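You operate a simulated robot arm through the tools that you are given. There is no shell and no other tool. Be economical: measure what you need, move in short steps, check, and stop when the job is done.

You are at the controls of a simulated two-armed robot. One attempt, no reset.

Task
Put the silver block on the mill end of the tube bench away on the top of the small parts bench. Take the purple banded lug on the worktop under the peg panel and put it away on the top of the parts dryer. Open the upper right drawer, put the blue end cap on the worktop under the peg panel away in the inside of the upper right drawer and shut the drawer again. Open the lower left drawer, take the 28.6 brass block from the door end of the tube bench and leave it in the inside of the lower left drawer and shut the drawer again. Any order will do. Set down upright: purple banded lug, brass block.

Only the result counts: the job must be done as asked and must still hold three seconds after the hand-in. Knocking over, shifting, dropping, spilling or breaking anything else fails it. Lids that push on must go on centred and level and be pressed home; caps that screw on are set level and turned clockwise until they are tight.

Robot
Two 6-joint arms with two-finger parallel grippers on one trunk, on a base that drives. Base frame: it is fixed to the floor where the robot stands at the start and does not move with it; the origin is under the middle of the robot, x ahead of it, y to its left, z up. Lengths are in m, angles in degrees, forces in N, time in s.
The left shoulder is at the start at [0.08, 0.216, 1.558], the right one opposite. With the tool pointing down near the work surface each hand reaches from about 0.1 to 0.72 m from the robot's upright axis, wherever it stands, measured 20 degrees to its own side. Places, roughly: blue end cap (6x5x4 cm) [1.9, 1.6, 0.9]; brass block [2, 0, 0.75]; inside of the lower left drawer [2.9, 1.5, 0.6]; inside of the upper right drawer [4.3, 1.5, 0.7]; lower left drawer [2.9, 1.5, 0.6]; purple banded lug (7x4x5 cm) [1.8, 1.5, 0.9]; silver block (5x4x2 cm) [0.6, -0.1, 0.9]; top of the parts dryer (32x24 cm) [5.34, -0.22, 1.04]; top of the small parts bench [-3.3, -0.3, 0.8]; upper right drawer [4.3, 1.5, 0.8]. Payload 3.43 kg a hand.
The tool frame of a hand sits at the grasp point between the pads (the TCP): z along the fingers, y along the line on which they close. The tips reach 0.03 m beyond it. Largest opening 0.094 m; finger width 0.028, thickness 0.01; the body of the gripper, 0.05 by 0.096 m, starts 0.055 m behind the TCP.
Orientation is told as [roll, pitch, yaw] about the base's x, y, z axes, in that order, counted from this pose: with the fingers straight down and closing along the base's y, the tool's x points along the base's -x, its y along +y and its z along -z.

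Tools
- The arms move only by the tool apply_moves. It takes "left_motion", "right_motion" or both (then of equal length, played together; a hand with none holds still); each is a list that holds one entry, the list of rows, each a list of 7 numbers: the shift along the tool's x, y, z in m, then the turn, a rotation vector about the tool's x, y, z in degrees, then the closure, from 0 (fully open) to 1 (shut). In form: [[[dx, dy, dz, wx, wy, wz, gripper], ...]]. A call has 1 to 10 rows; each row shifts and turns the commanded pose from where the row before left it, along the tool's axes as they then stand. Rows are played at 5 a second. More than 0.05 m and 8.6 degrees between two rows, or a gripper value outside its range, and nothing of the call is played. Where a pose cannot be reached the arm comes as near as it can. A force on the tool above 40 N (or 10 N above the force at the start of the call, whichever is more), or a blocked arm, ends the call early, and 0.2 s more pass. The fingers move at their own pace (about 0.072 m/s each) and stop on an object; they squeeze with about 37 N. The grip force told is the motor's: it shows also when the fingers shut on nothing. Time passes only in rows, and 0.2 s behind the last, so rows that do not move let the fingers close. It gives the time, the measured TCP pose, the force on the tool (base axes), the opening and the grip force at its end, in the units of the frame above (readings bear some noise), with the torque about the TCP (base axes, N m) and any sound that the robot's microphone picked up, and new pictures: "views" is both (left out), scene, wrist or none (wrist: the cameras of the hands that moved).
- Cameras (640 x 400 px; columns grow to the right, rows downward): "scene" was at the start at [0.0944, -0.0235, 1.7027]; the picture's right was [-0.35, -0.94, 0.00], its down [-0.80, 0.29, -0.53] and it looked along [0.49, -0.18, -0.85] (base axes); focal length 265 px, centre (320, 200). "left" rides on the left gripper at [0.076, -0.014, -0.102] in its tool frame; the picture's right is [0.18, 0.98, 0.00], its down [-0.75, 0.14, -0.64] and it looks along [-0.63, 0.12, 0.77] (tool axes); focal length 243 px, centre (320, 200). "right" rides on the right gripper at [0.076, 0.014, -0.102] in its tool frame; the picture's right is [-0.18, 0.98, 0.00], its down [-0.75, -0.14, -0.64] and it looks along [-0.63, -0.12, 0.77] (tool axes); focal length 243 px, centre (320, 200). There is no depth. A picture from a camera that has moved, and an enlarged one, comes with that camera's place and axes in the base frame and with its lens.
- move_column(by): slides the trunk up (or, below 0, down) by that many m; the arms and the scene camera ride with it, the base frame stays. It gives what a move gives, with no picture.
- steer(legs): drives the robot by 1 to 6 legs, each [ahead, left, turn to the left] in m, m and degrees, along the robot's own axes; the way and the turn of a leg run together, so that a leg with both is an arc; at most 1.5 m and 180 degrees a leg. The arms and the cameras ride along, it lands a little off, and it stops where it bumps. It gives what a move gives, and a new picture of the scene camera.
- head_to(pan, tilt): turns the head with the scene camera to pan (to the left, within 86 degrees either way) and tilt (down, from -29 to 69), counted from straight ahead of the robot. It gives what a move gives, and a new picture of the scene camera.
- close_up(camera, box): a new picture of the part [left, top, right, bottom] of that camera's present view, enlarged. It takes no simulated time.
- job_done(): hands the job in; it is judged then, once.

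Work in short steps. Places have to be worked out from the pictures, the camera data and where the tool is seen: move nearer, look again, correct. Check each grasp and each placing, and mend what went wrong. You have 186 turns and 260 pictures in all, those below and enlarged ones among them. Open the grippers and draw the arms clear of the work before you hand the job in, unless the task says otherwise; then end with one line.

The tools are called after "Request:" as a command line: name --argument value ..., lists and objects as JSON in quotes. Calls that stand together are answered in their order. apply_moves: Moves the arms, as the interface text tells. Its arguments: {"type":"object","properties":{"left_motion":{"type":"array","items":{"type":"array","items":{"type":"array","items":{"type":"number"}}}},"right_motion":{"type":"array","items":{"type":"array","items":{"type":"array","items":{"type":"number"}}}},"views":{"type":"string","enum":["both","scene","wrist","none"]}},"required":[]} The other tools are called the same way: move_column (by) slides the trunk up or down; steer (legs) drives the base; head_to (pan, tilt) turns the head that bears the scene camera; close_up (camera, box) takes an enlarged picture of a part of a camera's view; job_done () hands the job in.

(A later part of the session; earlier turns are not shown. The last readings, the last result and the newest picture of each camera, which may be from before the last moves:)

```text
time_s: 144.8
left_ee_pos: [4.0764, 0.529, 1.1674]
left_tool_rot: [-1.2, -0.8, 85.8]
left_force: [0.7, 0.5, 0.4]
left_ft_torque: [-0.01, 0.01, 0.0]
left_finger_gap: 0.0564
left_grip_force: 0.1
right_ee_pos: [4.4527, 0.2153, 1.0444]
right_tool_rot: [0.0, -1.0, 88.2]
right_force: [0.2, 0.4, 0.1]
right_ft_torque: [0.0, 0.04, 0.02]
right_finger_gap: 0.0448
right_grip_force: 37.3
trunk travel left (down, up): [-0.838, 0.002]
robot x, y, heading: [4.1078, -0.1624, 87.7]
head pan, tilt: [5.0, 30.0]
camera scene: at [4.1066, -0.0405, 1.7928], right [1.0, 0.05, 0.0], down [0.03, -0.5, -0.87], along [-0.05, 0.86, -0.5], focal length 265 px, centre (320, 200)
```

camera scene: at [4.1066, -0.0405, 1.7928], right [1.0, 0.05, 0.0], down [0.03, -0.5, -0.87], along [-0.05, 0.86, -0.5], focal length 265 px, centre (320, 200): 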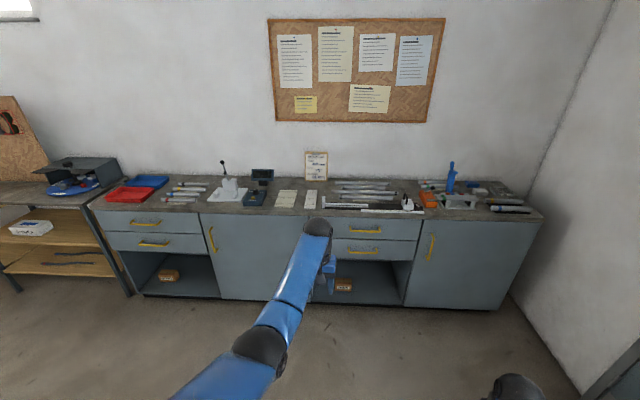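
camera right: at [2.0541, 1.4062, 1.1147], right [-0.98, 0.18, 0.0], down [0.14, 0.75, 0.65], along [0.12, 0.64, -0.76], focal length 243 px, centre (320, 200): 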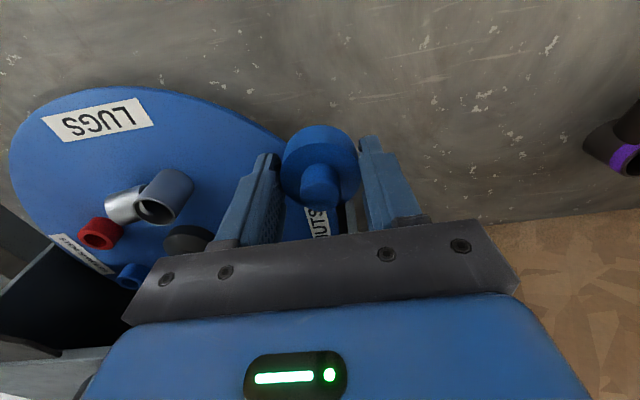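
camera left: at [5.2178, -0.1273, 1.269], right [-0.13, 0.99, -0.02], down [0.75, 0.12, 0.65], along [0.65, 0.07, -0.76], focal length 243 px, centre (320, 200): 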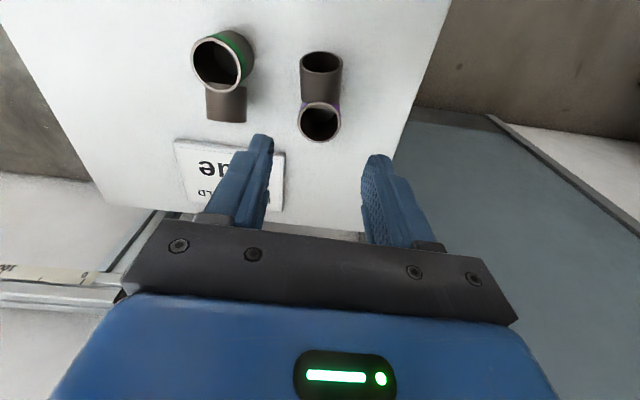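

The gap has stabilised, so I'm keeping the cap. The upper right drawer's yellow handle is near (4.31, 1.27, 0.8). I'll reorient the left hand to point forward with vertical closing, starting by twisting it 86° about its axis while still clear.

Request:
apply_moves --left_motion '[[[0.02, 0, 0, 0, 0, 8.5, 0.2], [0.02, 0, 0, 0, 0, 8.5, 0], [0, 0, 0, 0, 0, 8.5, 0], [0, 0, 0, 0, 0, 8.5, 0], [0, 0, 0, 0, 0, 8.5, 0], [0, 0, 0, 0, 0, 8.5, 0], [0, 0, 0, 0, 0, 8.5, 0], [0, 0, 0, 0, 0, 8.5, 0], [0, 0, 0, 0, 0, 8.5, 0], [0, 0, 0, 0, 0, 8.5, 0]]]' --views "none"

Request:
steer --legs '[[0.2, 0.0, 2], [0.0, -0.28, 0]]'

```text
time_s: 147.1
left_ee_pos: [4.0697, 0.4899, 1.1661]
left_tool_rot: [0.8, -1.3, 0.5]
left_force: [0.0, 0.3, -0.3]
left_ft_torque: [0.02, 0.0, 0.02]
left_finger_gap: 0.0942
left_grip_force: 0.0
right_ee_pos: [4.453, 0.2166, 1.0438]
right_tool_rot: [-0.1, -0.8, 88.2]
right_force: [-0.8, 0.3, -0.3]
right_ft_torque: [-0.01, 0.03, 0.0]
right_finger_gap: 0.0443
right_grip_force: 36.7
trunk travel left (down, up): [-0.838, 0.002]
robot x, y, heading: [4.1094, -0.1616, 88.3]
head pan, tilt: [5.0, 30.0]
```

```text
time_s: 150.2
left_ee_pos: [4.3272, 0.6872, 1.1655]
left_tool_rot: [0.7, -1.5, 2.5]
left_force: [-0.3, -0.2, 0.5]
left_ft_torque: [0.01, -0.01, -0.01]
left_finger_gap: 0.094
left_grip_force: 0.1
right_ee_pos: [4.718, 0.4253, 1.0452]
right_tool_rot: [-0.2, -0.9, 90.1]
right_force: [-0.1, 0.1, -0.2]
right_ft_torque: [0.0, 0.0, -0.03]
right_finger_gap: 0.044
right_grip_force: 36.7
trunk travel left (down, up): [-0.838, 0.002]
robot x, y, heading: [4.3913, 0.0354, 89.8]
head pan, tilt: [5.0, 30.0]
camera scene: at [4.378, 0.1583, 1.7928], right [1.0, 0.08, 0.0], down [0.04, -0.5, -0.87], along [-0.07, 0.86, -0.5], focal length 265 px, centre (320, 200)
```

scene: 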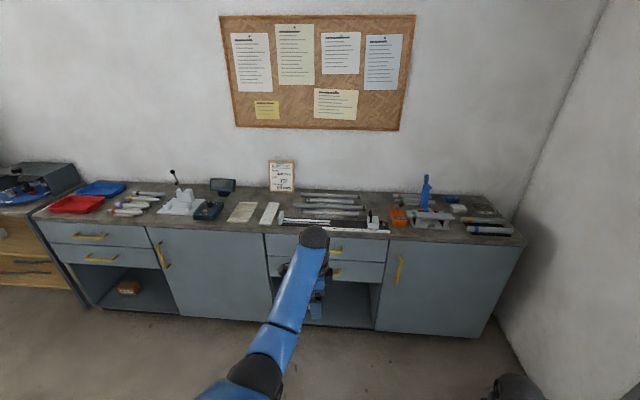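

The cap is still creeping slowly. I'm checking how it sits in the right gripper.

Request:
close_up --camera "right" --box '[180, 80, 460, 255]'

Request:
close_up --camera "scene" --box '[200, 165, 440, 315]'

```text
2.29 times, centred on (320, 168) of right
camera zoom: at [4.7039, 0.3475, 1.1451], right [-0.98, 0.18, 0.0], down [0.14, 0.74, 0.65], along [0.12, 0.64, -0.76], focal length 555 px, centre (320, 274)
```

zoom: 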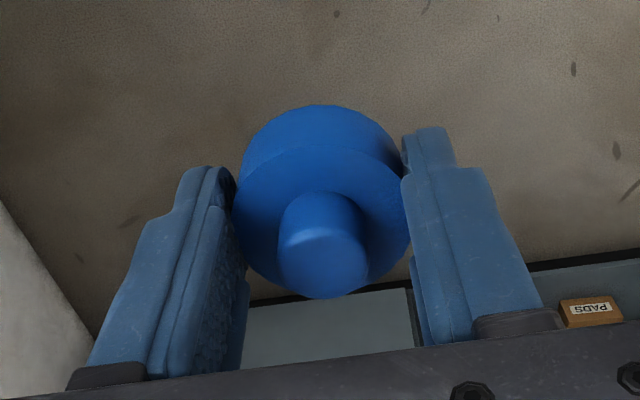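

```text
2.67 times, centred on (320, 240) of scene
camera zoom: at [4.378, 0.1583, 1.7928], right [1.0, 0.08, 0.0], down [0.04, -0.5, -0.87], along [-0.07, 0.86, -0.5], focal length 708 px, centre (320, 93)
```

zoom: 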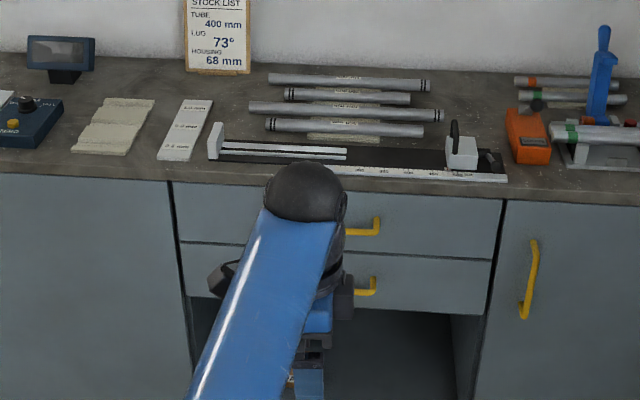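

The cap looks secure enough for now. I'm rolling the left hand up to point forward.

Request:
apply_moves --left_motion '[[[0, 0, 0.04, -8.5, 0, 0, 0], [0, 0, 0.04, -8.5, 0, 0, 0], [0, 0, 0.03, -8.5, 0, 0, 0], [0, 0, 0.03, -8.5, 0, 0, 0], [0, 0, 0.02, -8.5, 0, 0, 0], [0, 0, 0, -8.5, 0, 0, 0], [0, 0, 0, -8.5, 0, 0, 0], [0, 0, 0, -8.5, 0, 0, 0], [0, 0, 0, -8.5, 0, 0, 0], [0, 0, 0, -8.5, 0, 0, 0]]]' --views "both"

```text
time_s: 152.4
left_ee_pos: [4.3329, 0.7286, 1.0135]
left_tool_rot: [85.7, -1.2, 2.5]
left_force: [0.6, -0.3, -0.3]
left_ft_torque: [-0.02, 0.0, 0.03]
left_finger_gap: 0.0941
left_grip_force: 0.0
right_ee_pos: [4.722, 0.4259, 1.0439]
right_tool_rot: [-0.1, -0.9, 90.0]
right_force: [-1.1, 0.9, -0.9]
right_ft_torque: [-0.03, 0.03, -0.01]
right_finger_gap: 0.0438
right_grip_force: 37.2
trunk travel left (down, up): [-0.838, 0.002]
robot x, y, heading: [4.391, 0.0353, 89.7]
head pan, tilt: [5.0, 30.0]
camera scene: at [4.3837, 0.1589, 1.7927], right [1.0, 0.08, 0.0], down [0.04, -0.5, -0.87], along [-0.07, 0.86, -0.5], focal length 265 px, centre (320, 200)
camera left: at [4.2596, 0.6207, 1.0062], right [-0.21, 0.07, 0.98], down [0.78, -0.6, 0.21], along [0.6, 0.8, 0.07], focal length 243 px, centre (320, 200)
```

scene: 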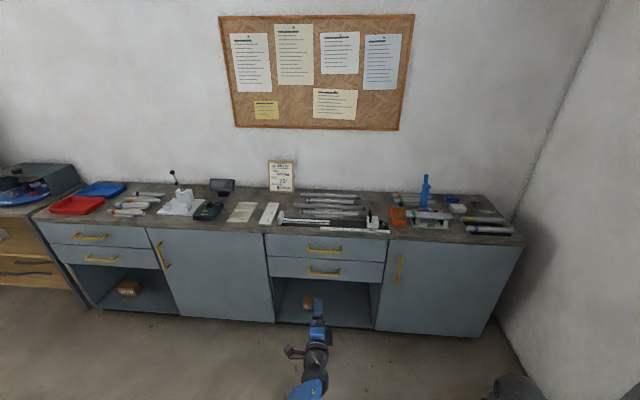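
left: 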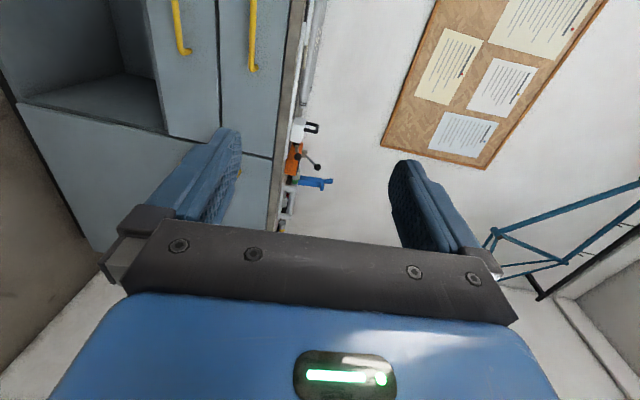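

The handle triangulates to (4.32, 1.30, 0.811). I'm lowering the left hand to that height, driving 0.47 m forward, and checking.

Request:
apply_moves --left_motion '[[[0, -0.045, 0, -4.3, 0, 0, 0], [0, -0.045, 0, 0, 2, 0, 0], [0.01, -0.045, 0, 0, 0, 0, 0], [0, -0.045, 0, 0, 0, 0, 0], [0, -0.022, 0, 0, 0, 0, 0], [0, 0, 0, 0, 0, 0, 0]]]' --views "none"

Request:
steer --legs '[[0.47, 0, 0]]'

Request:
close_up --camera "left" --box '[0, 0, 640, 400]'

```text
time_s: 153.8
left_ee_pos: [4.329, 0.6712, 0.9426]
left_tool_rot: [90.0, -1.3, 4.4]
left_force: [-0.9, 0.2, -0.2]
left_ft_torque: [-0.03, 0.0, 0.0]
left_finger_gap: 0.0938
left_grip_force: 0.0
left hand out of reach, approached as far as the arm can: row 1, 2, 3, 4, 5
right_ee_pos: [4.7211, 0.4259, 1.0447]
right_tool_rot: [0.0, -0.9, 90.0]
right_force: [-0.3, -0.5, -0.8]
right_ft_torque: [-0.01, -0.01, 0.0]
right_finger_gap: 0.0439
right_grip_force: 37.3
trunk travel left (down, up): [-0.838, 0.002]
robot x, y, heading: [4.3899, 0.0365, 89.7]
head pan, tilt: [5.0, 30.0]
```

```text
time_s: 156.6
left_ee_pos: [4.3335, 1.1422, 0.9442]
left_tool_rot: [90.1, -1.3, 4.3]
left_force: [-0.3, -0.4, -0.1]
left_ft_torque: [0.0, -0.02, -0.04]
left_finger_gap: 0.094
left_grip_force: 0.1
right_ee_pos: [4.7268, 0.894, 1.0442]
right_tool_rot: [-0.1, -1.0, 89.8]
right_force: [0.0, 0.7, 0.4]
right_ft_torque: [0.0, -0.01, -0.01]
right_finger_gap: 0.044
right_grip_force: 37.3
trunk travel left (down, up): [-0.838, 0.002]
robot x, y, heading: [4.3935, 0.5083, 89.5]
head pan, tilt: [5.0, 30.0]
camera scene: at [4.3864, 0.6267, 1.793], right [1.0, 0.08, 0.0], down [0.04, -0.5, -0.87], along [-0.07, 0.86, -0.5], focal length 265 px, centre (320, 200)
```

scene: 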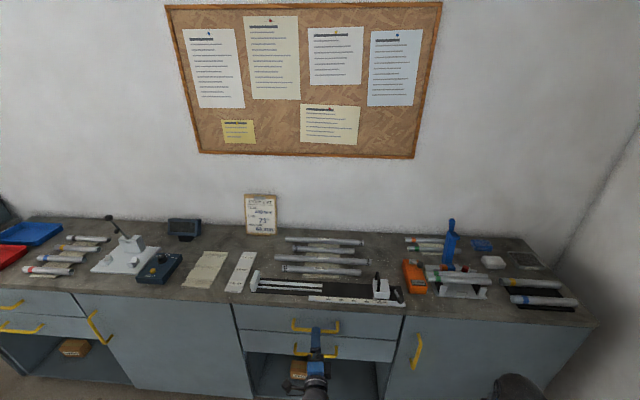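

```text
1.00 times, centred on (320, 200) of left (not enlarged: the box is as wide or as high as the picture)
camera zoom: at [4.2649, 1.0337, 0.9278], right [-0.21, -0.02, 0.98], down [0.8, -0.58, 0.16], along [0.57, 0.81, 0.13], focal length 243 px, centre (320, 200)
```

zoom: 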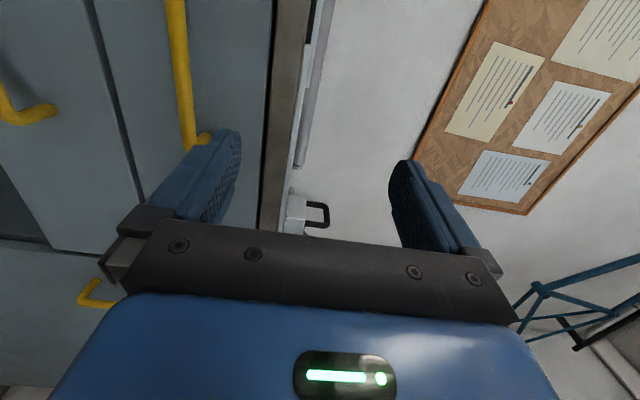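

The left hand is at z 0.944. I'm lowering the trunk 0.133 to bring it to handle height and straightening the hand.

Request:
move_column --by -0.133

Request:
apply_moves --left_motion '[[[0, 0, 0.03, 0, -4.3, 0, 0], [0, 0, 0.03, 0, 0, 0, 0], [0, 0, 0.02, 0, 0, 0, 0], [0, 0, 0, 0, 0, 0, 0]]]' --views "both"

```text
time_s: 158.2
left_ee_pos: [4.3335, 1.1434, 0.8098]
left_tool_rot: [89.9, -1.4, 4.2]
left_force: [0.5, -0.8, 0.3]
left_ft_torque: [-0.01, 0.01, 0.0]
left_finger_gap: 0.0941
left_grip_force: 0.0
right_ee_pos: [4.7255, 0.8953, 0.9109]
right_tool_rot: [-0.1, -0.8, 89.8]
right_force: [0.6, -0.3, -0.1]
right_ft_torque: [-0.04, 0.02, -0.02]
right_finger_gap: 0.0441
right_grip_force: 37.5
trunk travel left (down, up): [-0.705, 0.135]
robot x, y, heading: [4.3949, 0.5067, 89.5]
head pan, tilt: [5.0, 30.0]
```

```text
time_s: 159.2
left_ee_pos: [4.334, 1.2008, 0.8441]
left_tool_rot: [89.9, -1.3, 0.1]
left_force: [0.3, -1.0, -0.3]
left_ft_torque: [-0.02, 0.0, 0.03]
left_finger_gap: 0.0941
left_grip_force: 0.0
left hand out of reach, approached as far as the arm can: row 1, 2, 3
right_ee_pos: [4.7252, 0.8957, 0.9108]
right_tool_rot: [0.0, -0.9, 89.8]
right_force: [-0.6, 0.7, 0.1]
right_ft_torque: [0.02, -0.02, -0.04]
right_finger_gap: 0.0437
right_grip_force: 37.1
trunk travel left (down, up): [-0.705, 0.135]
robot x, y, heading: [4.3937, 0.5075, 89.8]
head pan, tilt: [5.0, 30.0]
camera scene: at [4.386, 0.6294, 1.6598], right [1.0, 0.08, 0.0], down [0.04, -0.5, -0.87], along [-0.07, 0.86, -0.5], focal length 265 px, centre (320, 200)
camera left: at [4.2575, 1.0972, 0.8288], right [-0.21, 0.0, 0.98], down [0.75, -0.64, 0.16], along [0.63, 0.77, 0.13], focal length 243 px, centre (320, 200)
```

scene: 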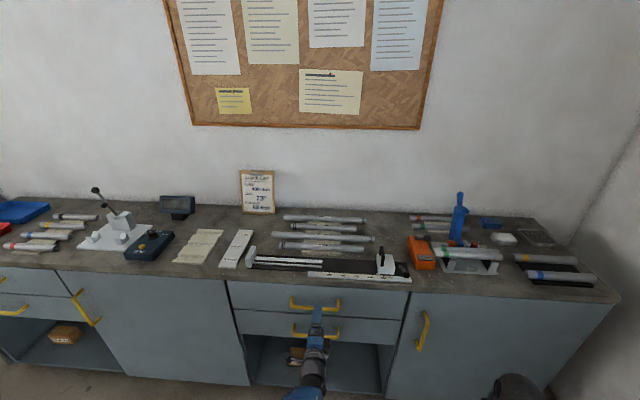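
left: 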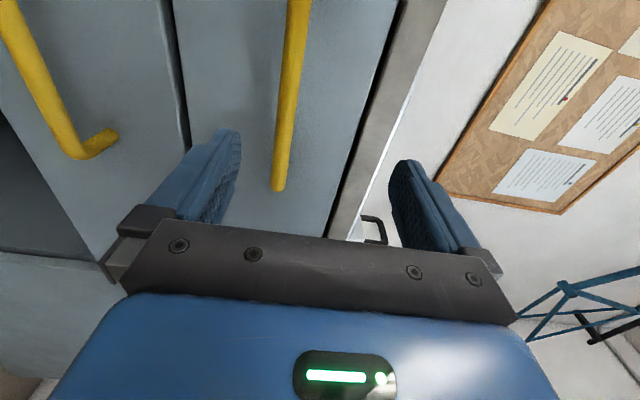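

The handle runs between the fingers about 10 cm ahead and 3 cm low. I'm lowering the trunk 0.029 and creeping forward with the base.

Request:
move_column --by -0.029

Request:
steer --legs '[[0.075, 0, 0]]'

Request:
close_up --camera "left" --box '[0, 0, 640, 400]'

```text
time_s: 160.0
left_ee_pos: [4.3349, 1.1999, 0.8142]
left_tool_rot: [90.1, -1.3, 0.0]
left_force: [0.8, -0.2, -0.2]
left_ft_torque: [-0.01, 0.01, -0.04]
left_finger_gap: 0.094
left_grip_force: 0.0
right_ee_pos: [4.7257, 0.8964, 0.8801]
right_tool_rot: [-0.1, -0.8, 89.8]
right_force: [0.3, -0.3, -0.5]
right_ft_torque: [-0.02, 0.0, -0.01]
right_finger_gap: 0.0438
right_grip_force: 36.9
trunk travel left (down, up): [-0.676, 0.164]
robot x, y, heading: [4.3908, 0.5043, 89.7]
head pan, tilt: [5.0, 30.0]
```

```text
time_s: 161.0
left_ee_pos: [4.3347, 1.2691, 0.8189]
left_tool_rot: [90.4, -1.4, -0.1]
left_force: [-0.5, -0.9, 0.2]
left_ft_torque: [0.01, 0.02, 0.01]
left_finger_gap: 0.0939
left_grip_force: 0.1
right_ee_pos: [4.725, 0.9626, 0.8847]
right_tool_rot: [-0.1, -1.1, 89.6]
right_force: [0.1, -1.6, 0.1]
right_ft_torque: [0.02, -0.01, 0.0]
right_finger_gap: 0.0439
right_grip_force: 37.2
trunk travel left (down, up): [-0.676, 0.164]
robot x, y, heading: [4.395, 0.5788, 89.5]
head pan, tilt: [5.0, 30.0]
camera scene: at [4.387, 0.6948, 1.6316], right [1.0, 0.08, 0.0], down [0.04, -0.49, -0.87], along [-0.07, 0.87, -0.49], focal length 265 px, centre (320, 200)
```

scene: 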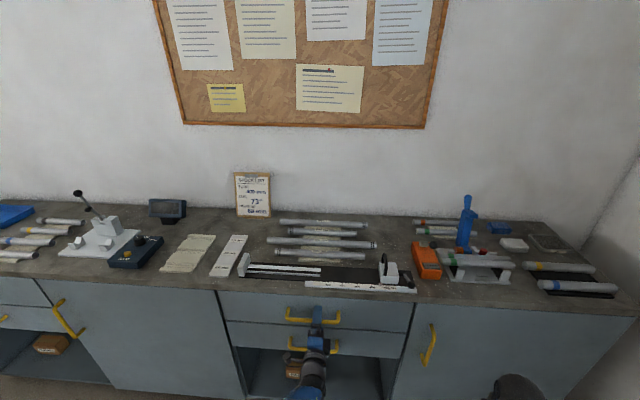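

```text
1.00 times, centred on (320, 200) of left (not enlarged: the box is as wide or as high as the picture)
camera zoom: at [4.2586, 1.1662, 0.8024], right [-0.21, -0.01, 0.98], down [0.75, -0.64, 0.15], along [0.63, 0.77, 0.14], focal length 243 px, centre (320, 200)
```

zoom: 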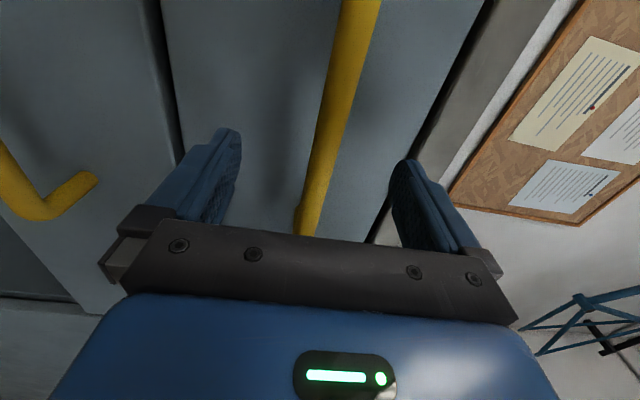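

The bar is between the fingers. I'm creeping 2 cm closer and closing the left hand on it.

Request:
steer --legs '[[0.022, 0, 0]]'

Request:
apply_moves --left_motion '[[[0, 0, 0, 0, 0, 0, 0.4], [0, 0, 0, 0, 0, 0, 0.7], [0, 0, 0, 0, 0, 0, 1], [0, 0, 0, 0, 0, 0, 1], [0, 0, 0, 0, 0, 0, 1], [0, 0, 0, 0, 0, 0, 1]]]' --views "wrist"

```text
time_s: 161.8
left_ee_pos: [4.3359, 1.2938, 0.8161]
left_tool_rot: [90.1, -1.3, -0.2]
left_force: [1.3, -6.3, 2.5]
left_ft_torque: [-0.23, -0.03, 0.06]
left_finger_gap: 0.0935
left_grip_force: 0.0
right_ee_pos: [4.7266, 0.9883, 0.8825]
right_tool_rot: [0.0, -0.9, 89.7]
right_force: [0.8, 0.1, 0.0]
right_ft_torque: [-0.01, -0.03, 0.01]
right_finger_gap: 0.0439
right_grip_force: 36.8
trunk travel left (down, up): [-0.676, 0.164]
robot x, y, heading: [4.3968, 0.6046, 89.5]
head pan, tilt: [5.0, 30.0]
camera scene: at [4.3871, 0.7234, 1.6308], right [1.0, 0.08, 0.0], down [0.04, -0.5, -0.87], along [-0.07, 0.86, -0.5], focal length 265 px, centre (320, 200)
```

scene: 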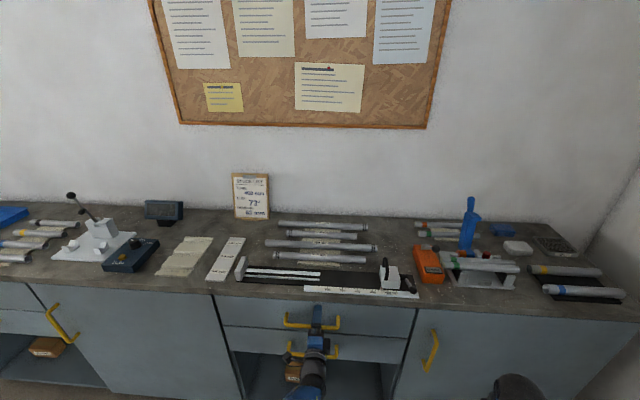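

```text
time_s: 163.2
left_ee_pos: [4.3345, 1.2949, 0.8184]
left_tool_rot: [90.3, -1.3, 0.0]
left_force: [-2.1, -1.2, 10.9]
left_ft_torque: [-0.13, 1.1, -0.07]
left_finger_gap: 0.0182
left_grip_force: 45.0
right_ee_pos: [4.7264, 0.9872, 0.8814]
right_tool_rot: [-0.1, -0.9, 89.9]
right_force: [0.6, -0.6, -0.8]
right_ft_torque: [0.0, -0.01, 0.0]
right_finger_gap: 0.0437
right_grip_force: 36.4
trunk travel left (down, up): [-0.676, 0.164]
robot x, y, heading: [4.3937, 0.6046, 89.4]
head pan, tilt: [5.0, 30.0]
camera left: at [4.2589, 1.1914, 0.8015], right [-0.21, -0.01, 0.98], down [0.75, -0.64, 0.15], along [0.63, 0.77, 0.14], focal length 243 px, centre (320, 200)
```

left: 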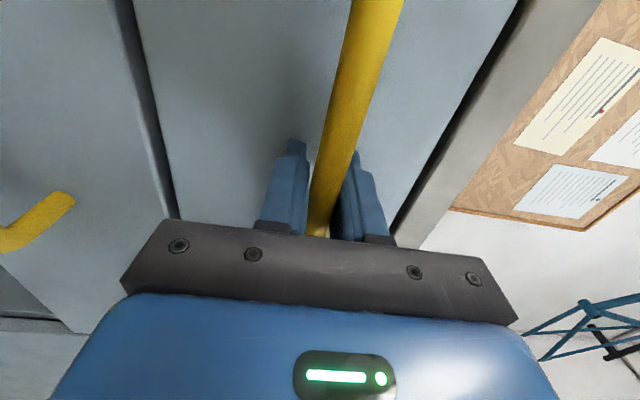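

Handle gripped (18 mm). I'm driving back 0.25 m to pull the drawer open.

Request:
steer --legs '[[-0.25, 0, 0]]'

Request:
head_to --pan 0 --tilt 45

```text
time_s: 165.0
left_ee_pos: [4.3362, 1.0461, 0.8182]
left_tool_rot: [90.4, -1.2, -0.1]
left_force: [16.3, 3.4, 14.1]
left_ft_torque: [-0.19, 0.97, -0.95]
left_finger_gap: 0.0186
left_grip_force: 45.4
right_ee_pos: [4.7263, 0.7394, 0.8815]
right_tool_rot: [-0.1, -0.8, 89.8]
right_force: [0.2, 0.4, -0.3]
right_ft_torque: [0.02, -0.02, 0.0]
right_finger_gap: 0.0441
right_grip_force: 37.2
trunk travel left (down, up): [-0.676, 0.164]
robot x, y, heading: [4.3959, 0.355, 89.5]
head pan, tilt: [5.0, 30.0]
camera scene: at [4.3889, 0.4737, 1.6309], right [1.0, 0.08, 0.0], down [0.04, -0.5, -0.87], along [-0.07, 0.86, -0.5], focal length 265 px, centre (320, 200)
```

scene: 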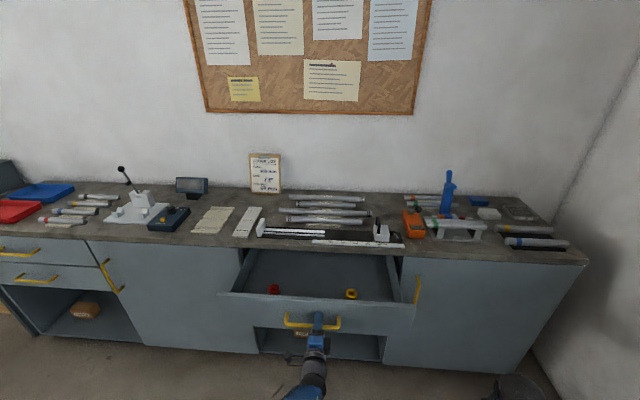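

```text
time_s: 165.8
left_ee_pos: [4.3355, 1.0455, 0.817]
left_tool_rot: [90.3, -1.1, -0.3]
left_force: [5.7, -0.8, 3.4]
left_ft_torque: [-0.09, 1.08, -0.8]
left_finger_gap: 0.0184
left_grip_force: 45.4
right_ee_pos: [4.7251, 0.7397, 0.8819]
right_tool_rot: [0.0, -0.8, 89.9]
right_force: [1.2, -0.1, 0.0]
right_ft_torque: [0.02, 0.0, -0.01]
right_finger_gap: 0.044
right_grip_force: 37.2
trunk travel left (down, up): [-0.676, 0.164]
robot x, y, heading: [4.3936, 0.3522, 89.7]
head pan, tilt: [0.0, 45.0]
camera scene: at [4.3946, 0.4652, 1.6083], right [1.0, -0.01, 0.0], down [-0.01, -0.71, -0.71], along [0.0, 0.71, -0.71], focal length 265 px, centre (320, 200)
```

scene: 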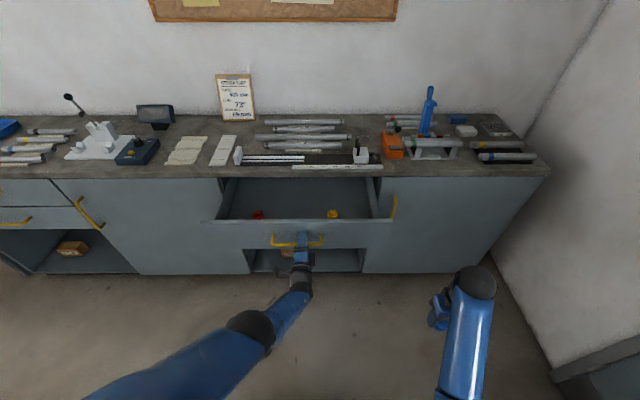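

The drawer is open 0.25 m. I'm releasing the handle, backing off, and raising the trunk and left hand clear.

Request:
apply_moves --left_motion '[[[0, 0, 0, 0, 0, 0, 0.4], [0, 0, 0, 0, 0, 0, 0], [0, 0, 0, 0, 0, 0, 0], [0, 0, 0, 0, 0, 0, 0]]]' --views "none"

Request:
steer --legs '[[-0.12, 0, 0]]'

Request:
move_column --by 0.16

Request:
apply_moves --left_motion '[[[0, 0.045, 0, 0, 0, 0, 0], [0, 0.045, 0, 0, 0, 0, 0], [0, 0.045, 0, 0, 0, 0, 0], [0, 0, 0, 0, 0, 0, 0]]]' --views "scene"

```text
time_s: 166.8
left_ee_pos: [4.3343, 1.0462, 0.8176]
left_tool_rot: [90.2, -1.3, -0.1]
left_force: [-0.1, 0.3, 0.3]
left_ft_torque: [-0.03, 0.03, -0.01]
left_finger_gap: 0.094
left_grip_force: 0.0
right_ee_pos: [4.7238, 0.7391, 0.8828]
right_tool_rot: [-0.1, -0.9, 89.8]
right_force: [-0.1, -0.1, -1.4]
right_ft_torque: [-0.04, 0.0, 0.03]
right_finger_gap: 0.0437
right_grip_force: 37.0
trunk travel left (down, up): [-0.676, 0.164]
robot x, y, heading: [4.3908, 0.3573, 89.7]
head pan, tilt: [0.0, 45.0]
```

```text
time_s: 168.0
left_ee_pos: [4.3346, 0.9258, 0.8151]
left_tool_rot: [90.1, -1.2, -0.2]
left_force: [-1.2, 0.5, 0.6]
left_ft_torque: [-0.02, 0.0, -0.01]
left_finger_gap: 0.0938
left_grip_force: 0.0
right_ee_pos: [4.7245, 0.6192, 0.8816]
right_tool_rot: [0.0, -0.8, 89.7]
right_force: [-0.7, 0.6, 0.5]
right_ft_torque: [-0.01, 0.0, -0.03]
right_finger_gap: 0.0438
right_grip_force: 36.9
trunk travel left (down, up): [-0.676, 0.164]
robot x, y, heading: [4.3932, 0.23, 89.6]
head pan, tilt: [0.0, 45.0]
camera scene: at [4.3926, 0.3463, 1.6078], right [1.0, -0.01, 0.0], down [-0.01, -0.71, -0.71], along [0.01, 0.71, -0.71], focal length 265 px, centre (320, 200)
```

scene: 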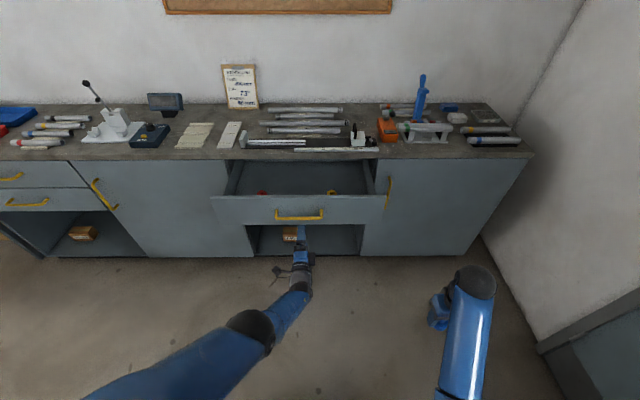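

```text
time_s: 169.9
left_ee_pos: [4.3335, 0.9236, 0.9768]
left_tool_rot: [90.2, -1.1, -0.2]
left_force: [-0.2, -0.5, -0.3]
left_ft_torque: [-0.01, -0.01, 0.0]
left_finger_gap: 0.0941
left_grip_force: 0.1
right_ee_pos: [4.7239, 0.617, 1.0417]
right_tool_rot: [-0.1, -1.0, 89.7]
right_force: [1.4, -0.6, 0.1]
right_ft_torque: [0.01, 0.01, -0.01]
right_finger_gap: 0.0437
right_grip_force: 36.7
trunk travel left (down, up): [-0.836, 0.004]
robot x, y, heading: [4.3926, 0.2301, 89.7]
head pan, tilt: [0.0, 45.0]
```

```text
time_s: 170.9
left_ee_pos: [4.3306, 0.92, 1.1122]
left_tool_rot: [90.2, -1.3, -0.3]
left_force: [-0.6, 0.3, -0.1]
left_ft_torque: [0.01, -0.02, 0.03]
left_finger_gap: 0.094
left_grip_force: 0.1
right_ee_pos: [4.7228, 0.6174, 1.0422]
right_tool_rot: [-0.1, -0.9, 89.8]
right_force: [0.1, 0.3, -0.5]
right_ft_torque: [0.01, 0.01, -0.01]
right_finger_gap: 0.0436
right_grip_force: 37.1
trunk travel left (down, up): [-0.836, 0.004]
robot x, y, heading: [4.391, 0.2325, 89.6]
head pan, tilt: [0.0, 45.0]
camera scene: at [4.3922, 0.3436, 1.7682], right [1.0, -0.01, 0.0], down [-0.01, -0.71, -0.71], along [0.01, 0.71, -0.71], focal length 265 px, centre (320, 200)
```

scene: 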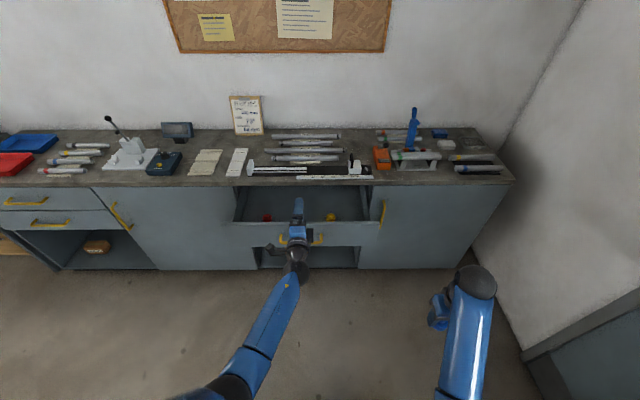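

I'm strafing left 0.25 and going forward 0.38 so the right hand can reach the drawer, with the left hand high and clear.

Request:
steer --legs '[[0, 0.25, 0], [0.37, 0, 0]]'

Request:
apply_moves --right_motion '[[[-0.03, 0.03, 0, 0, 0, 0, 0.56], [-0.03, 0.035, 0, 0, 0, 0, 0.56], [-0.03, 0.035, 0, 0, 0, 0, 0.56], [-0.03, 0.035, 0, 0, 0, 0, 0.56], [-0.03, 0.035, 0, 0, 0, 0, 0.56], [-0.03, 0.01, 0, 0, 0, 0, 0.56], [0, 0, 0, 0, 0, 0, 0.56]]]' --views "both"

```text
time_s: 174.6
left_ee_pos: [4.0866, 1.2898, 1.1156]
left_tool_rot: [90.4, -1.1, -0.5]
left_force: [0.0, 0.1, 0.5]
left_ft_torque: [-0.01, 0.0, -0.01]
left_finger_gap: 0.094
left_grip_force: 0.0
right_ee_pos: [4.479, 0.9844, 1.0435]
right_tool_rot: [-0.1, -1.1, 89.6]
right_force: [0.0, -0.2, 1.1]
right_ft_torque: [0.05, 0.03, 0.01]
right_finger_gap: 0.0435
right_grip_force: 37.6
trunk travel left (down, up): [-0.836, 0.004]
robot x, y, heading: [4.1481, 0.6019, 89.4]
head pan, tilt: [0.0, 45.0]
camera scene: at [4.1471, 0.7098, 1.7685], right [1.0, -0.01, 0.0], down [-0.01, -0.71, -0.71], along [0.01, 0.71, -0.71], focal length 265 px, centre (320, 200)
```

scene: 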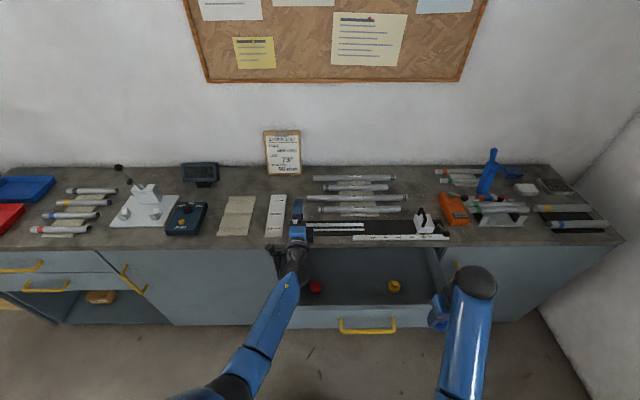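

```text
time_s: 176.2
left_ee_pos: [4.0867, 1.291, 1.1142]
left_tool_rot: [90.2, -1.2, -0.4]
left_force: [0.5, -0.2, 0.9]
left_ft_torque: [0.01, -0.01, 0.03]
left_finger_gap: 0.0938
left_grip_force: 0.1
right_ee_pos: [4.3029, 1.1695, 1.045]
right_tool_rot: [-0.1, -0.9, 89.5]
right_force: [0.4, -0.6, -0.5]
right_ft_torque: [0.01, 0.05, -0.02]
right_finger_gap: 0.0436
right_grip_force: 36.8
trunk travel left (down, up): [-0.836, 0.004]
robot x, y, heading: [4.1477, 0.6047, 89.5]
head pan, tilt: [0.0, 45.0]
camera scene: at [4.1475, 0.7139, 1.7682], right [1.0, -0.01, 0.0], down [-0.01, -0.71, -0.71], along [0.01, 0.71, -0.71], focal length 265 px, centre (320, 200)
camera right: at [4.288, 1.0908, 1.1456], right [-0.98, 0.19, 0.0], down [0.15, 0.74, 0.65], along [0.12, 0.64, -0.76], focal length 243 px, centre (320, 200)
```

scene: 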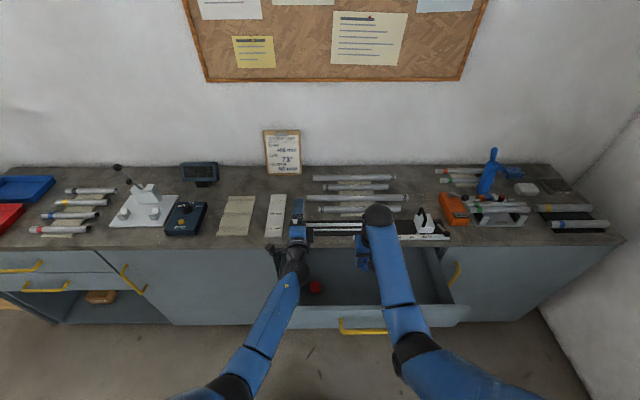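
right: 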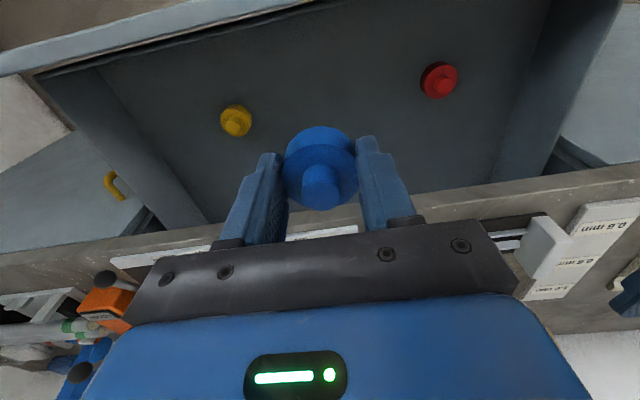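

The cap hangs over the free middle of the drawer, between the red and yellow caps. I'm nudging 2 cm deeper and descending.

Request:
apply_moves --right_motion '[[[-0.02, 0.005, 0.04, 0, 0, 0, 0.56], [0, 0, 0.045, 0, 0, 0, 0.56], [0, 0, 0.045, 0, 0, 0, 0.56], [0, 0, 0.045, 0, 0, 0, 0.56], [0, 0, 0.02, 0, 0, 0, 0.56], [0, 0, 0.0, 0, 0, 0, 0.56]]]' --views "wrist"

```text
time_s: 177.6
left_ee_pos: [4.0874, 1.291, 1.1134]
left_tool_rot: [90.2, -1.2, -0.3]
left_force: [0.0, -0.1, -0.5]
left_ft_torque: [0.03, -0.04, 0.0]
left_finger_gap: 0.094
left_grip_force: 0.0
right_ee_pos: [4.296, 1.1911, 0.8528]
right_tool_rot: [-0.1, -0.9, 89.6]
right_force: [-0.3, -0.1, 0.0]
right_ft_torque: [-0.02, -0.02, -0.04]
right_finger_gap: 0.0435
right_grip_force: 37.5
trunk travel left (down, up): [-0.836, 0.004]
robot x, y, heading: [4.148, 0.5992, 89.5]
head pan, tilt: [0.0, 45.0]
camera right: at [4.2813, 1.1145, 0.9518], right [-0.98, 0.19, 0.0], down [0.15, 0.74, 0.65], along [0.12, 0.64, -0.76], focal length 243 px, centre (320, 200)
```

right: 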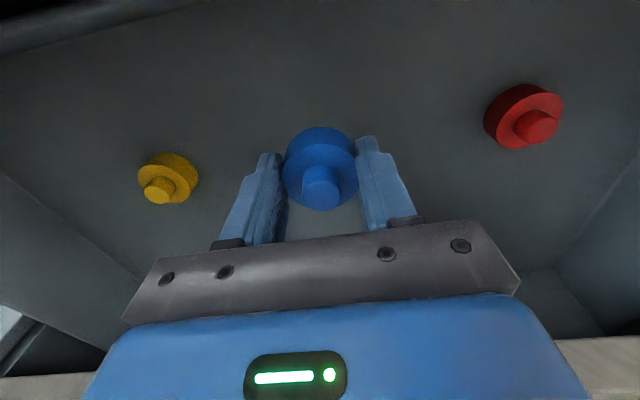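

I'm continuing down in 1 cm steps until contact.

Request:
apply_moves --right_motion '[[[0, 0, 0.015, 0, 0, 0, 0.56], [0, 0, 0.01, 0, 0, 0, 0.56], [0, 0, 0.008, 0, 0, 0, 0.56], [0, 0, 0.006, 0, 0, 0, 0.56], [0, 0, 0.006, 0, 0, 0, 0.56], [0, 0, 0.006, 0, 0, 0, 0.56], [0, 0, 0.006, 0, 0, 0, 0.56], [0, 0, 0.006, 0, 0, 0, 0.56], [0, 0, 0.006, 0, 0, 0, 0.56]]]' --views "wrist"

```text
time_s: 179.6
left_ee_pos: [4.0862, 1.2908, 1.1144]
left_tool_rot: [90.2, -1.2, -0.4]
left_force: [-0.9, -0.1, 0.8]
left_ft_torque: [-0.04, -0.01, 0.01]
left_finger_gap: 0.0939
left_grip_force: 0.1
right_ee_pos: [4.3001, 1.1596, 0.8135]
right_tool_rot: [-0.1, -0.9, 89.7]
right_force: [0.0, 0.7, -1.2]
right_ft_torque: [0.01, -0.02, -0.02]
right_finger_gap: 0.0438
right_grip_force: 36.8
right hand out of reach, approached as far as the arm can: row 1, 2, 3, 4, 5, 6, 7, 8, 9
trunk travel left (down, up): [-0.836, 0.004]
robot x, y, heading: [4.1456, 0.6012, 89.4]
head pan, tilt: [0.0, 45.0]
camera right: at [4.2851, 1.0821, 0.9129], right [-0.98, 0.19, 0.0], down [0.15, 0.74, 0.65], along [0.12, 0.64, -0.76], focal length 243 px, centre (320, 200)
```

right: 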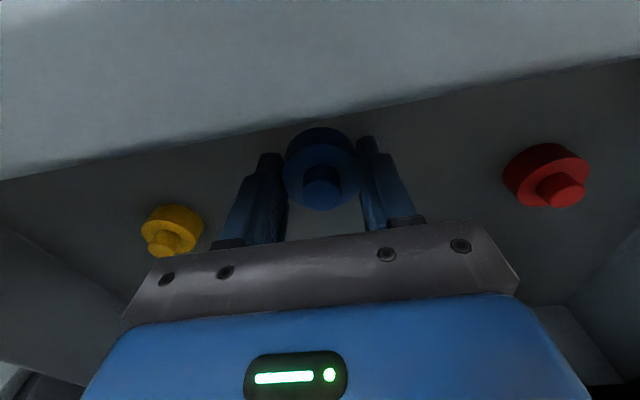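

The arm is at its reach limit. I'm raising it a little, moving the base 3 cm forward, lowering the trunk, then continuing the guarded descent.

Request:
apply_moves --right_motion '[[[0, 0, -0.03, 0, 0, 0, 0.56], [0, 0, -0.04, 0, 0, 0, 0.56]]]' --views "none"

Request:
steer --legs '[[0.03, 0, 0]]'

Request:
move_column --by -0.07

Request:
apply_moves --right_motion '[[[0, 0, 0.01, 0, 0, 0, 0.56], [0, 0, 0.008, 0, 0, 0, 0.56], [0, 0, 0.006, 0, 0, 0, 0.56], [0, 0, 0.006, 0, 0, 0, 0.56], [0, 0, 0.006, 0, 0, 0, 0.56], [0, 0, 0.006, 0, 0, 0, 0.56], [0, 0, 0.006, 0, 0, 0, 0.56], [0, 0, 0.006, 0, 0, 0, 0.56], [0, 0, 0.006, 0, 0, 0, 0.56], [0, 0, 0.006, 0, 0, 0, 0.56]]]' --views "wrist"

```text
time_s: 180.2
left_ee_pos: [4.0874, 1.2905, 1.1125]
left_tool_rot: [90.4, -1.1, -0.4]
left_force: [-0.6, -1.2, 0.6]
left_ft_torque: [0.01, -0.01, 0.0]
left_finger_gap: 0.094
left_grip_force: 0.2
right_ee_pos: [4.3003, 1.1549, 0.8812]
right_tool_rot: [-0.1, -0.8, 89.5]
right_force: [-0.3, 0.8, -0.3]
right_ft_torque: [-0.01, -0.02, 0.02]
right_finger_gap: 0.0436
right_grip_force: 36.8
trunk travel left (down, up): [-0.836, 0.004]
robot x, y, heading: [4.1429, 0.604, 89.3]
head pan, tilt: [0.0, 45.0]
```

```text
time_s: 181.1
left_ee_pos: [4.0869, 1.3158, 1.1174]
left_tool_rot: [90.6, -1.3, -0.4]
left_force: [0.1, -0.6, 0.5]
left_ft_torque: [-0.01, 0.0, 0.01]
left_finger_gap: 0.0941
left_grip_force: 0.0
right_ee_pos: [4.3, 1.1828, 0.886]
right_tool_rot: [-0.1, -1.2, 89.6]
right_force: [-0.4, -0.8, 0.0]
right_ft_torque: [0.06, 0.02, 0.03]
right_finger_gap: 0.0437
right_grip_force: 36.9
trunk travel left (down, up): [-0.836, 0.004]
robot x, y, heading: [4.1466, 0.6328, 89.5]
head pan, tilt: [0.0, 45.0]
camera scene: at [4.1469, 0.7335, 1.769], right [1.0, -0.01, 0.0], down [-0.01, -0.7, -0.71], along [0.01, 0.71, -0.7], focal length 265 px, centre (320, 200)
```

scene: 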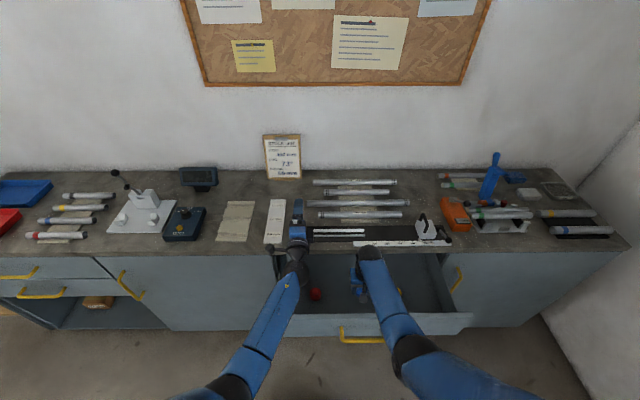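

```text
time_s: 182.2
left_ee_pos: [4.0886, 1.3235, 1.0424]
left_tool_rot: [90.1, -1.2, -0.5]
left_force: [0.2, 0.5, -0.2]
left_ft_torque: [-0.02, 0.0, 0.05]
left_finger_gap: 0.0938
left_grip_force: 0.1
right_ee_pos: [4.2994, 1.1881, 0.8107]
right_tool_rot: [-0.1, -0.8, 89.6]
right_force: [0.1, 0.5, 0.7]
right_ft_torque: [0.02, 0.01, -0.02]
right_finger_gap: 0.0436
right_grip_force: 37.0
trunk travel left (down, up): [-0.766, 0.074]
robot x, y, heading: [4.1472, 0.6299, 89.2]
head pan, tilt: [0.0, 45.0]
```

```text
time_s: 183.4
left_ee_pos: [4.0879, 1.3209, 1.0454]
left_tool_rot: [90.3, -1.2, -0.3]
left_force: [-0.1, 0.9, -0.5]
left_ft_torque: [0.03, 0.0, 0.01]
left_finger_gap: 0.0941
left_grip_force: 0.1
right_ee_pos: [4.2992, 1.1933, 0.7815]
right_tool_rot: [0.0, -1.4, 89.6]
right_force: [-0.2, -2.4, 20.6]
right_ft_torque: [-1.01, -0.09, -0.09]
right_finger_gap: 0.0439
right_grip_force: 37.3
trunk travel left (down, up): [-0.766, 0.074]
robot x, y, heading: [4.1462, 0.6312, 89.4]
head pan, tilt: [0.0, 45.0]
stopped in row 6 (right hand): the force on the tool passed its limit at 47 N (the readings are from after the stop); the commanded pose is now the measured one
camera right: at [4.2848, 1.1151, 0.8802], right [-0.98, 0.19, 0.0], down [0.15, 0.74, 0.66], along [0.12, 0.65, -0.75], focal length 243 px, centre (320, 200)
```

right: 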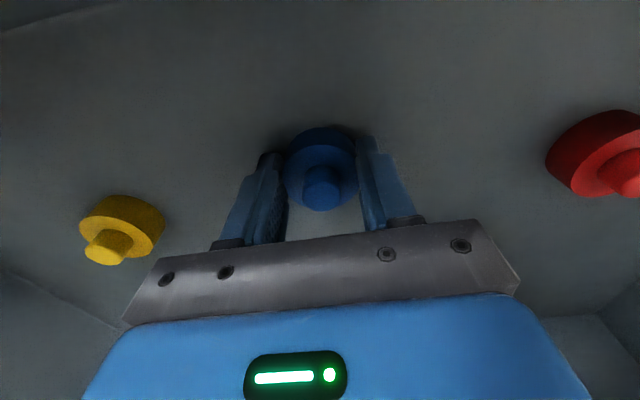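

Contact at TCP z 0.78: the cap rests on the drawer floor. I'm opening partly and rising.

Request:
apply_moves --right_motion '[[[0, 0, -0.002, 0, 0, 0, 0.4], [0, 0, 0, 0, 0, 0, 0.3], [0, 0, 0, 0, 0, 0, 0.3], [0, 0, -0.03, 0, 0, 0, 0.3], [0, 0, -0.04, 0, 0, 0, 0.3], [0, 0, -0.04, 0, 0, 0, 0.3], [0, 0, -0.04, 0, 0, 0, 0.3], [0, 0, -0.04, 0, 0, 0, 0.3], [0, 0, 0, 0, 0, 0, 0.3]]]' --views "wrist"

```text
time_s: 185.4
left_ee_pos: [4.0869, 1.3213, 1.0434]
left_tool_rot: [90.2, -1.2, -0.4]
left_force: [0.4, -0.7, 0.9]
left_ft_torque: [-0.02, -0.02, -0.01]
left_finger_gap: 0.0941
left_grip_force: 0.0
right_ee_pos: [4.2992, 1.1881, 0.9714]
right_tool_rot: [0.0, -1.0, 89.6]
right_force: [-0.2, -0.3, -0.3]
right_ft_torque: [0.0, 0.0, -0.01]
right_finger_gap: 0.0659
right_grip_force: 0.1
trunk travel left (down, up): [-0.766, 0.074]
robot x, y, heading: [4.1484, 0.6311, 89.6]
head pan, tilt: [0.0, 45.0]
camera right: at [4.2851, 1.1105, 1.0706], right [-0.98, 0.19, 0.0], down [0.15, 0.74, 0.66], along [0.12, 0.65, -0.75], focal length 243 px, centre (320, 200)
```

right: 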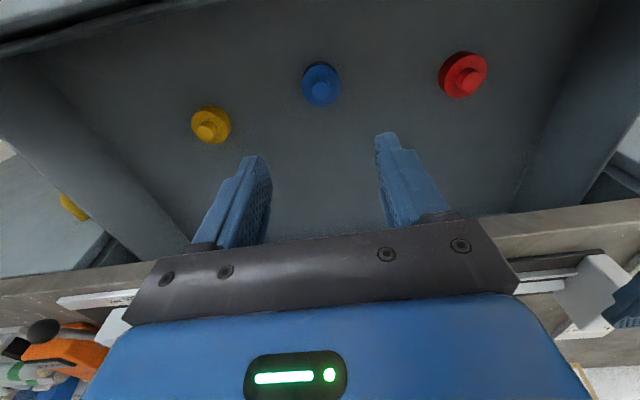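

The cap stands in the drawer. I'm retracing: back off, strafe right, lower the trunk and left hand to handle height.

Request:
steer --legs '[[-0.4, 0, 0], [0, -0.243, 0]]'

Request:
apply_moves --left_motion '[[[0, -0.045, 0, 0, 0, 0, 0], [0, -0.045, 0, 0, 0, 0, 0], [0, -0.045, 0, 0, 0, 0, 0], [0, 0, 0, 0, 0, 0, 0]]]' --views "none"

Request:
move_column --by -0.09

Request:
close_up --camera "left" --box '[0, 0, 640, 400]'

```text
time_s: 189.3
left_ee_pos: [4.3154, 0.9155, 1.043]
left_tool_rot: [90.2, -1.4, 0.3]
left_force: [0.1, -0.3, 1.0]
left_ft_torque: [0.01, -0.01, -0.04]
left_finger_gap: 0.0938
left_grip_force: 0.1
right_ee_pos: [4.53, 0.7841, 0.9712]
right_tool_rot: [-0.3, -1.1, 90.1]
right_force: [0.1, -0.2, 0.0]
right_ft_torque: [0.01, -0.03, 0.0]
right_finger_gap: 0.0658
right_grip_force: 0.1
trunk travel left (down, up): [-0.766, 0.074]
robot x, y, heading: [4.3829, 0.2279, 90.0]
head pan, tilt: [0.0, 45.0]
camera scene: at [4.3789, 0.3393, 1.6981], right [1.0, 0.0, 0.0], down [0.0, -0.71, -0.71], along [0.0, 0.71, -0.71], focal length 265 px, centre (320, 200)
```

scene: 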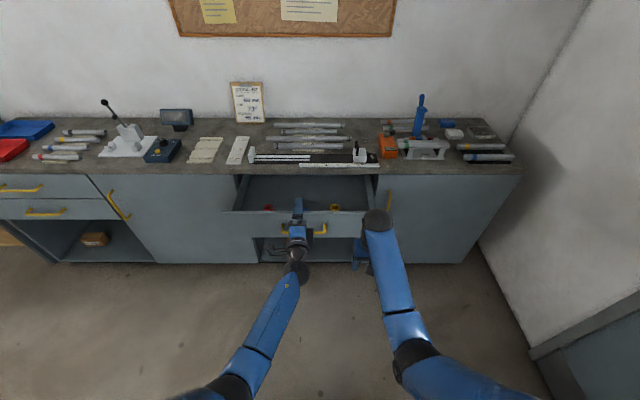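

```text
time_s: 190.3
left_ee_pos: [4.3224, 0.9168, 0.9091]
left_tool_rot: [90.2, -1.2, 0.1]
left_force: [0.3, -0.4, 0.1]
left_ft_torque: [0.01, -0.01, 0.03]
left_finger_gap: 0.0941
left_grip_force: 0.0
right_ee_pos: [4.5324, 0.7831, 0.9706]
right_tool_rot: [0.0, -1.1, 90.2]
right_force: [0.3, 0.1, 0.0]
right_ft_torque: [0.0, 0.01, 0.0]
right_finger_gap: 0.0659
right_grip_force: 0.1
trunk travel left (down, up): [-0.766, 0.074]
robot x, y, heading: [4.3865, 0.2273, 90.4]
head pan, tilt: [0.0, 45.0]
```

```text
time_s: 191.6
left_ee_pos: [4.322, 0.9167, 0.8192]
left_tool_rot: [90.2, -1.1, 0.2]
left_force: [-0.1, -0.2, 0.1]
left_ft_torque: [-0.02, 0.01, 0.01]
left_finger_gap: 0.0941
left_grip_force: 0.0
right_ee_pos: [4.5314, 0.7841, 0.8814]
right_tool_rot: [0.1, -1.2, 90.3]
right_force: [0.4, 0.3, 0.4]
right_ft_torque: [0.02, -0.01, -0.03]
right_finger_gap: 0.0658
right_grip_force: 0.1
trunk travel left (down, up): [-0.676, 0.164]
robot x, y, heading: [4.3841, 0.2279, 90.1]
head pan, tilt: [0.0, 45.0]
```

```text
1.00 times, centred on (320, 200) of left (not enlarged: the box is as wide or as high as the picture)
camera zoom: at [4.245, 0.8129, 0.802], right [-0.21, 0.0, 0.98], down [0.75, -0.64, 0.15], along [0.63, 0.77, 0.13], focal length 243 px, centre (320, 200)
```

zoom: 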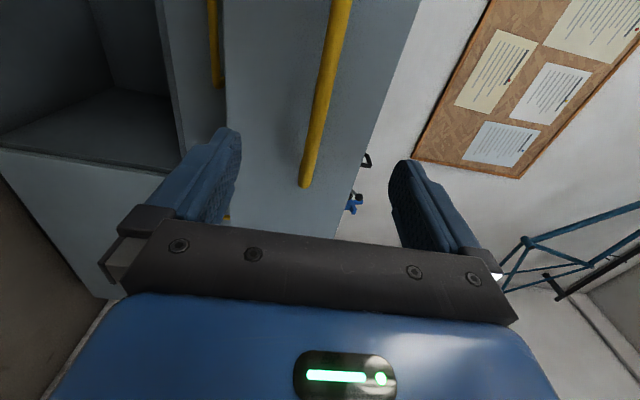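

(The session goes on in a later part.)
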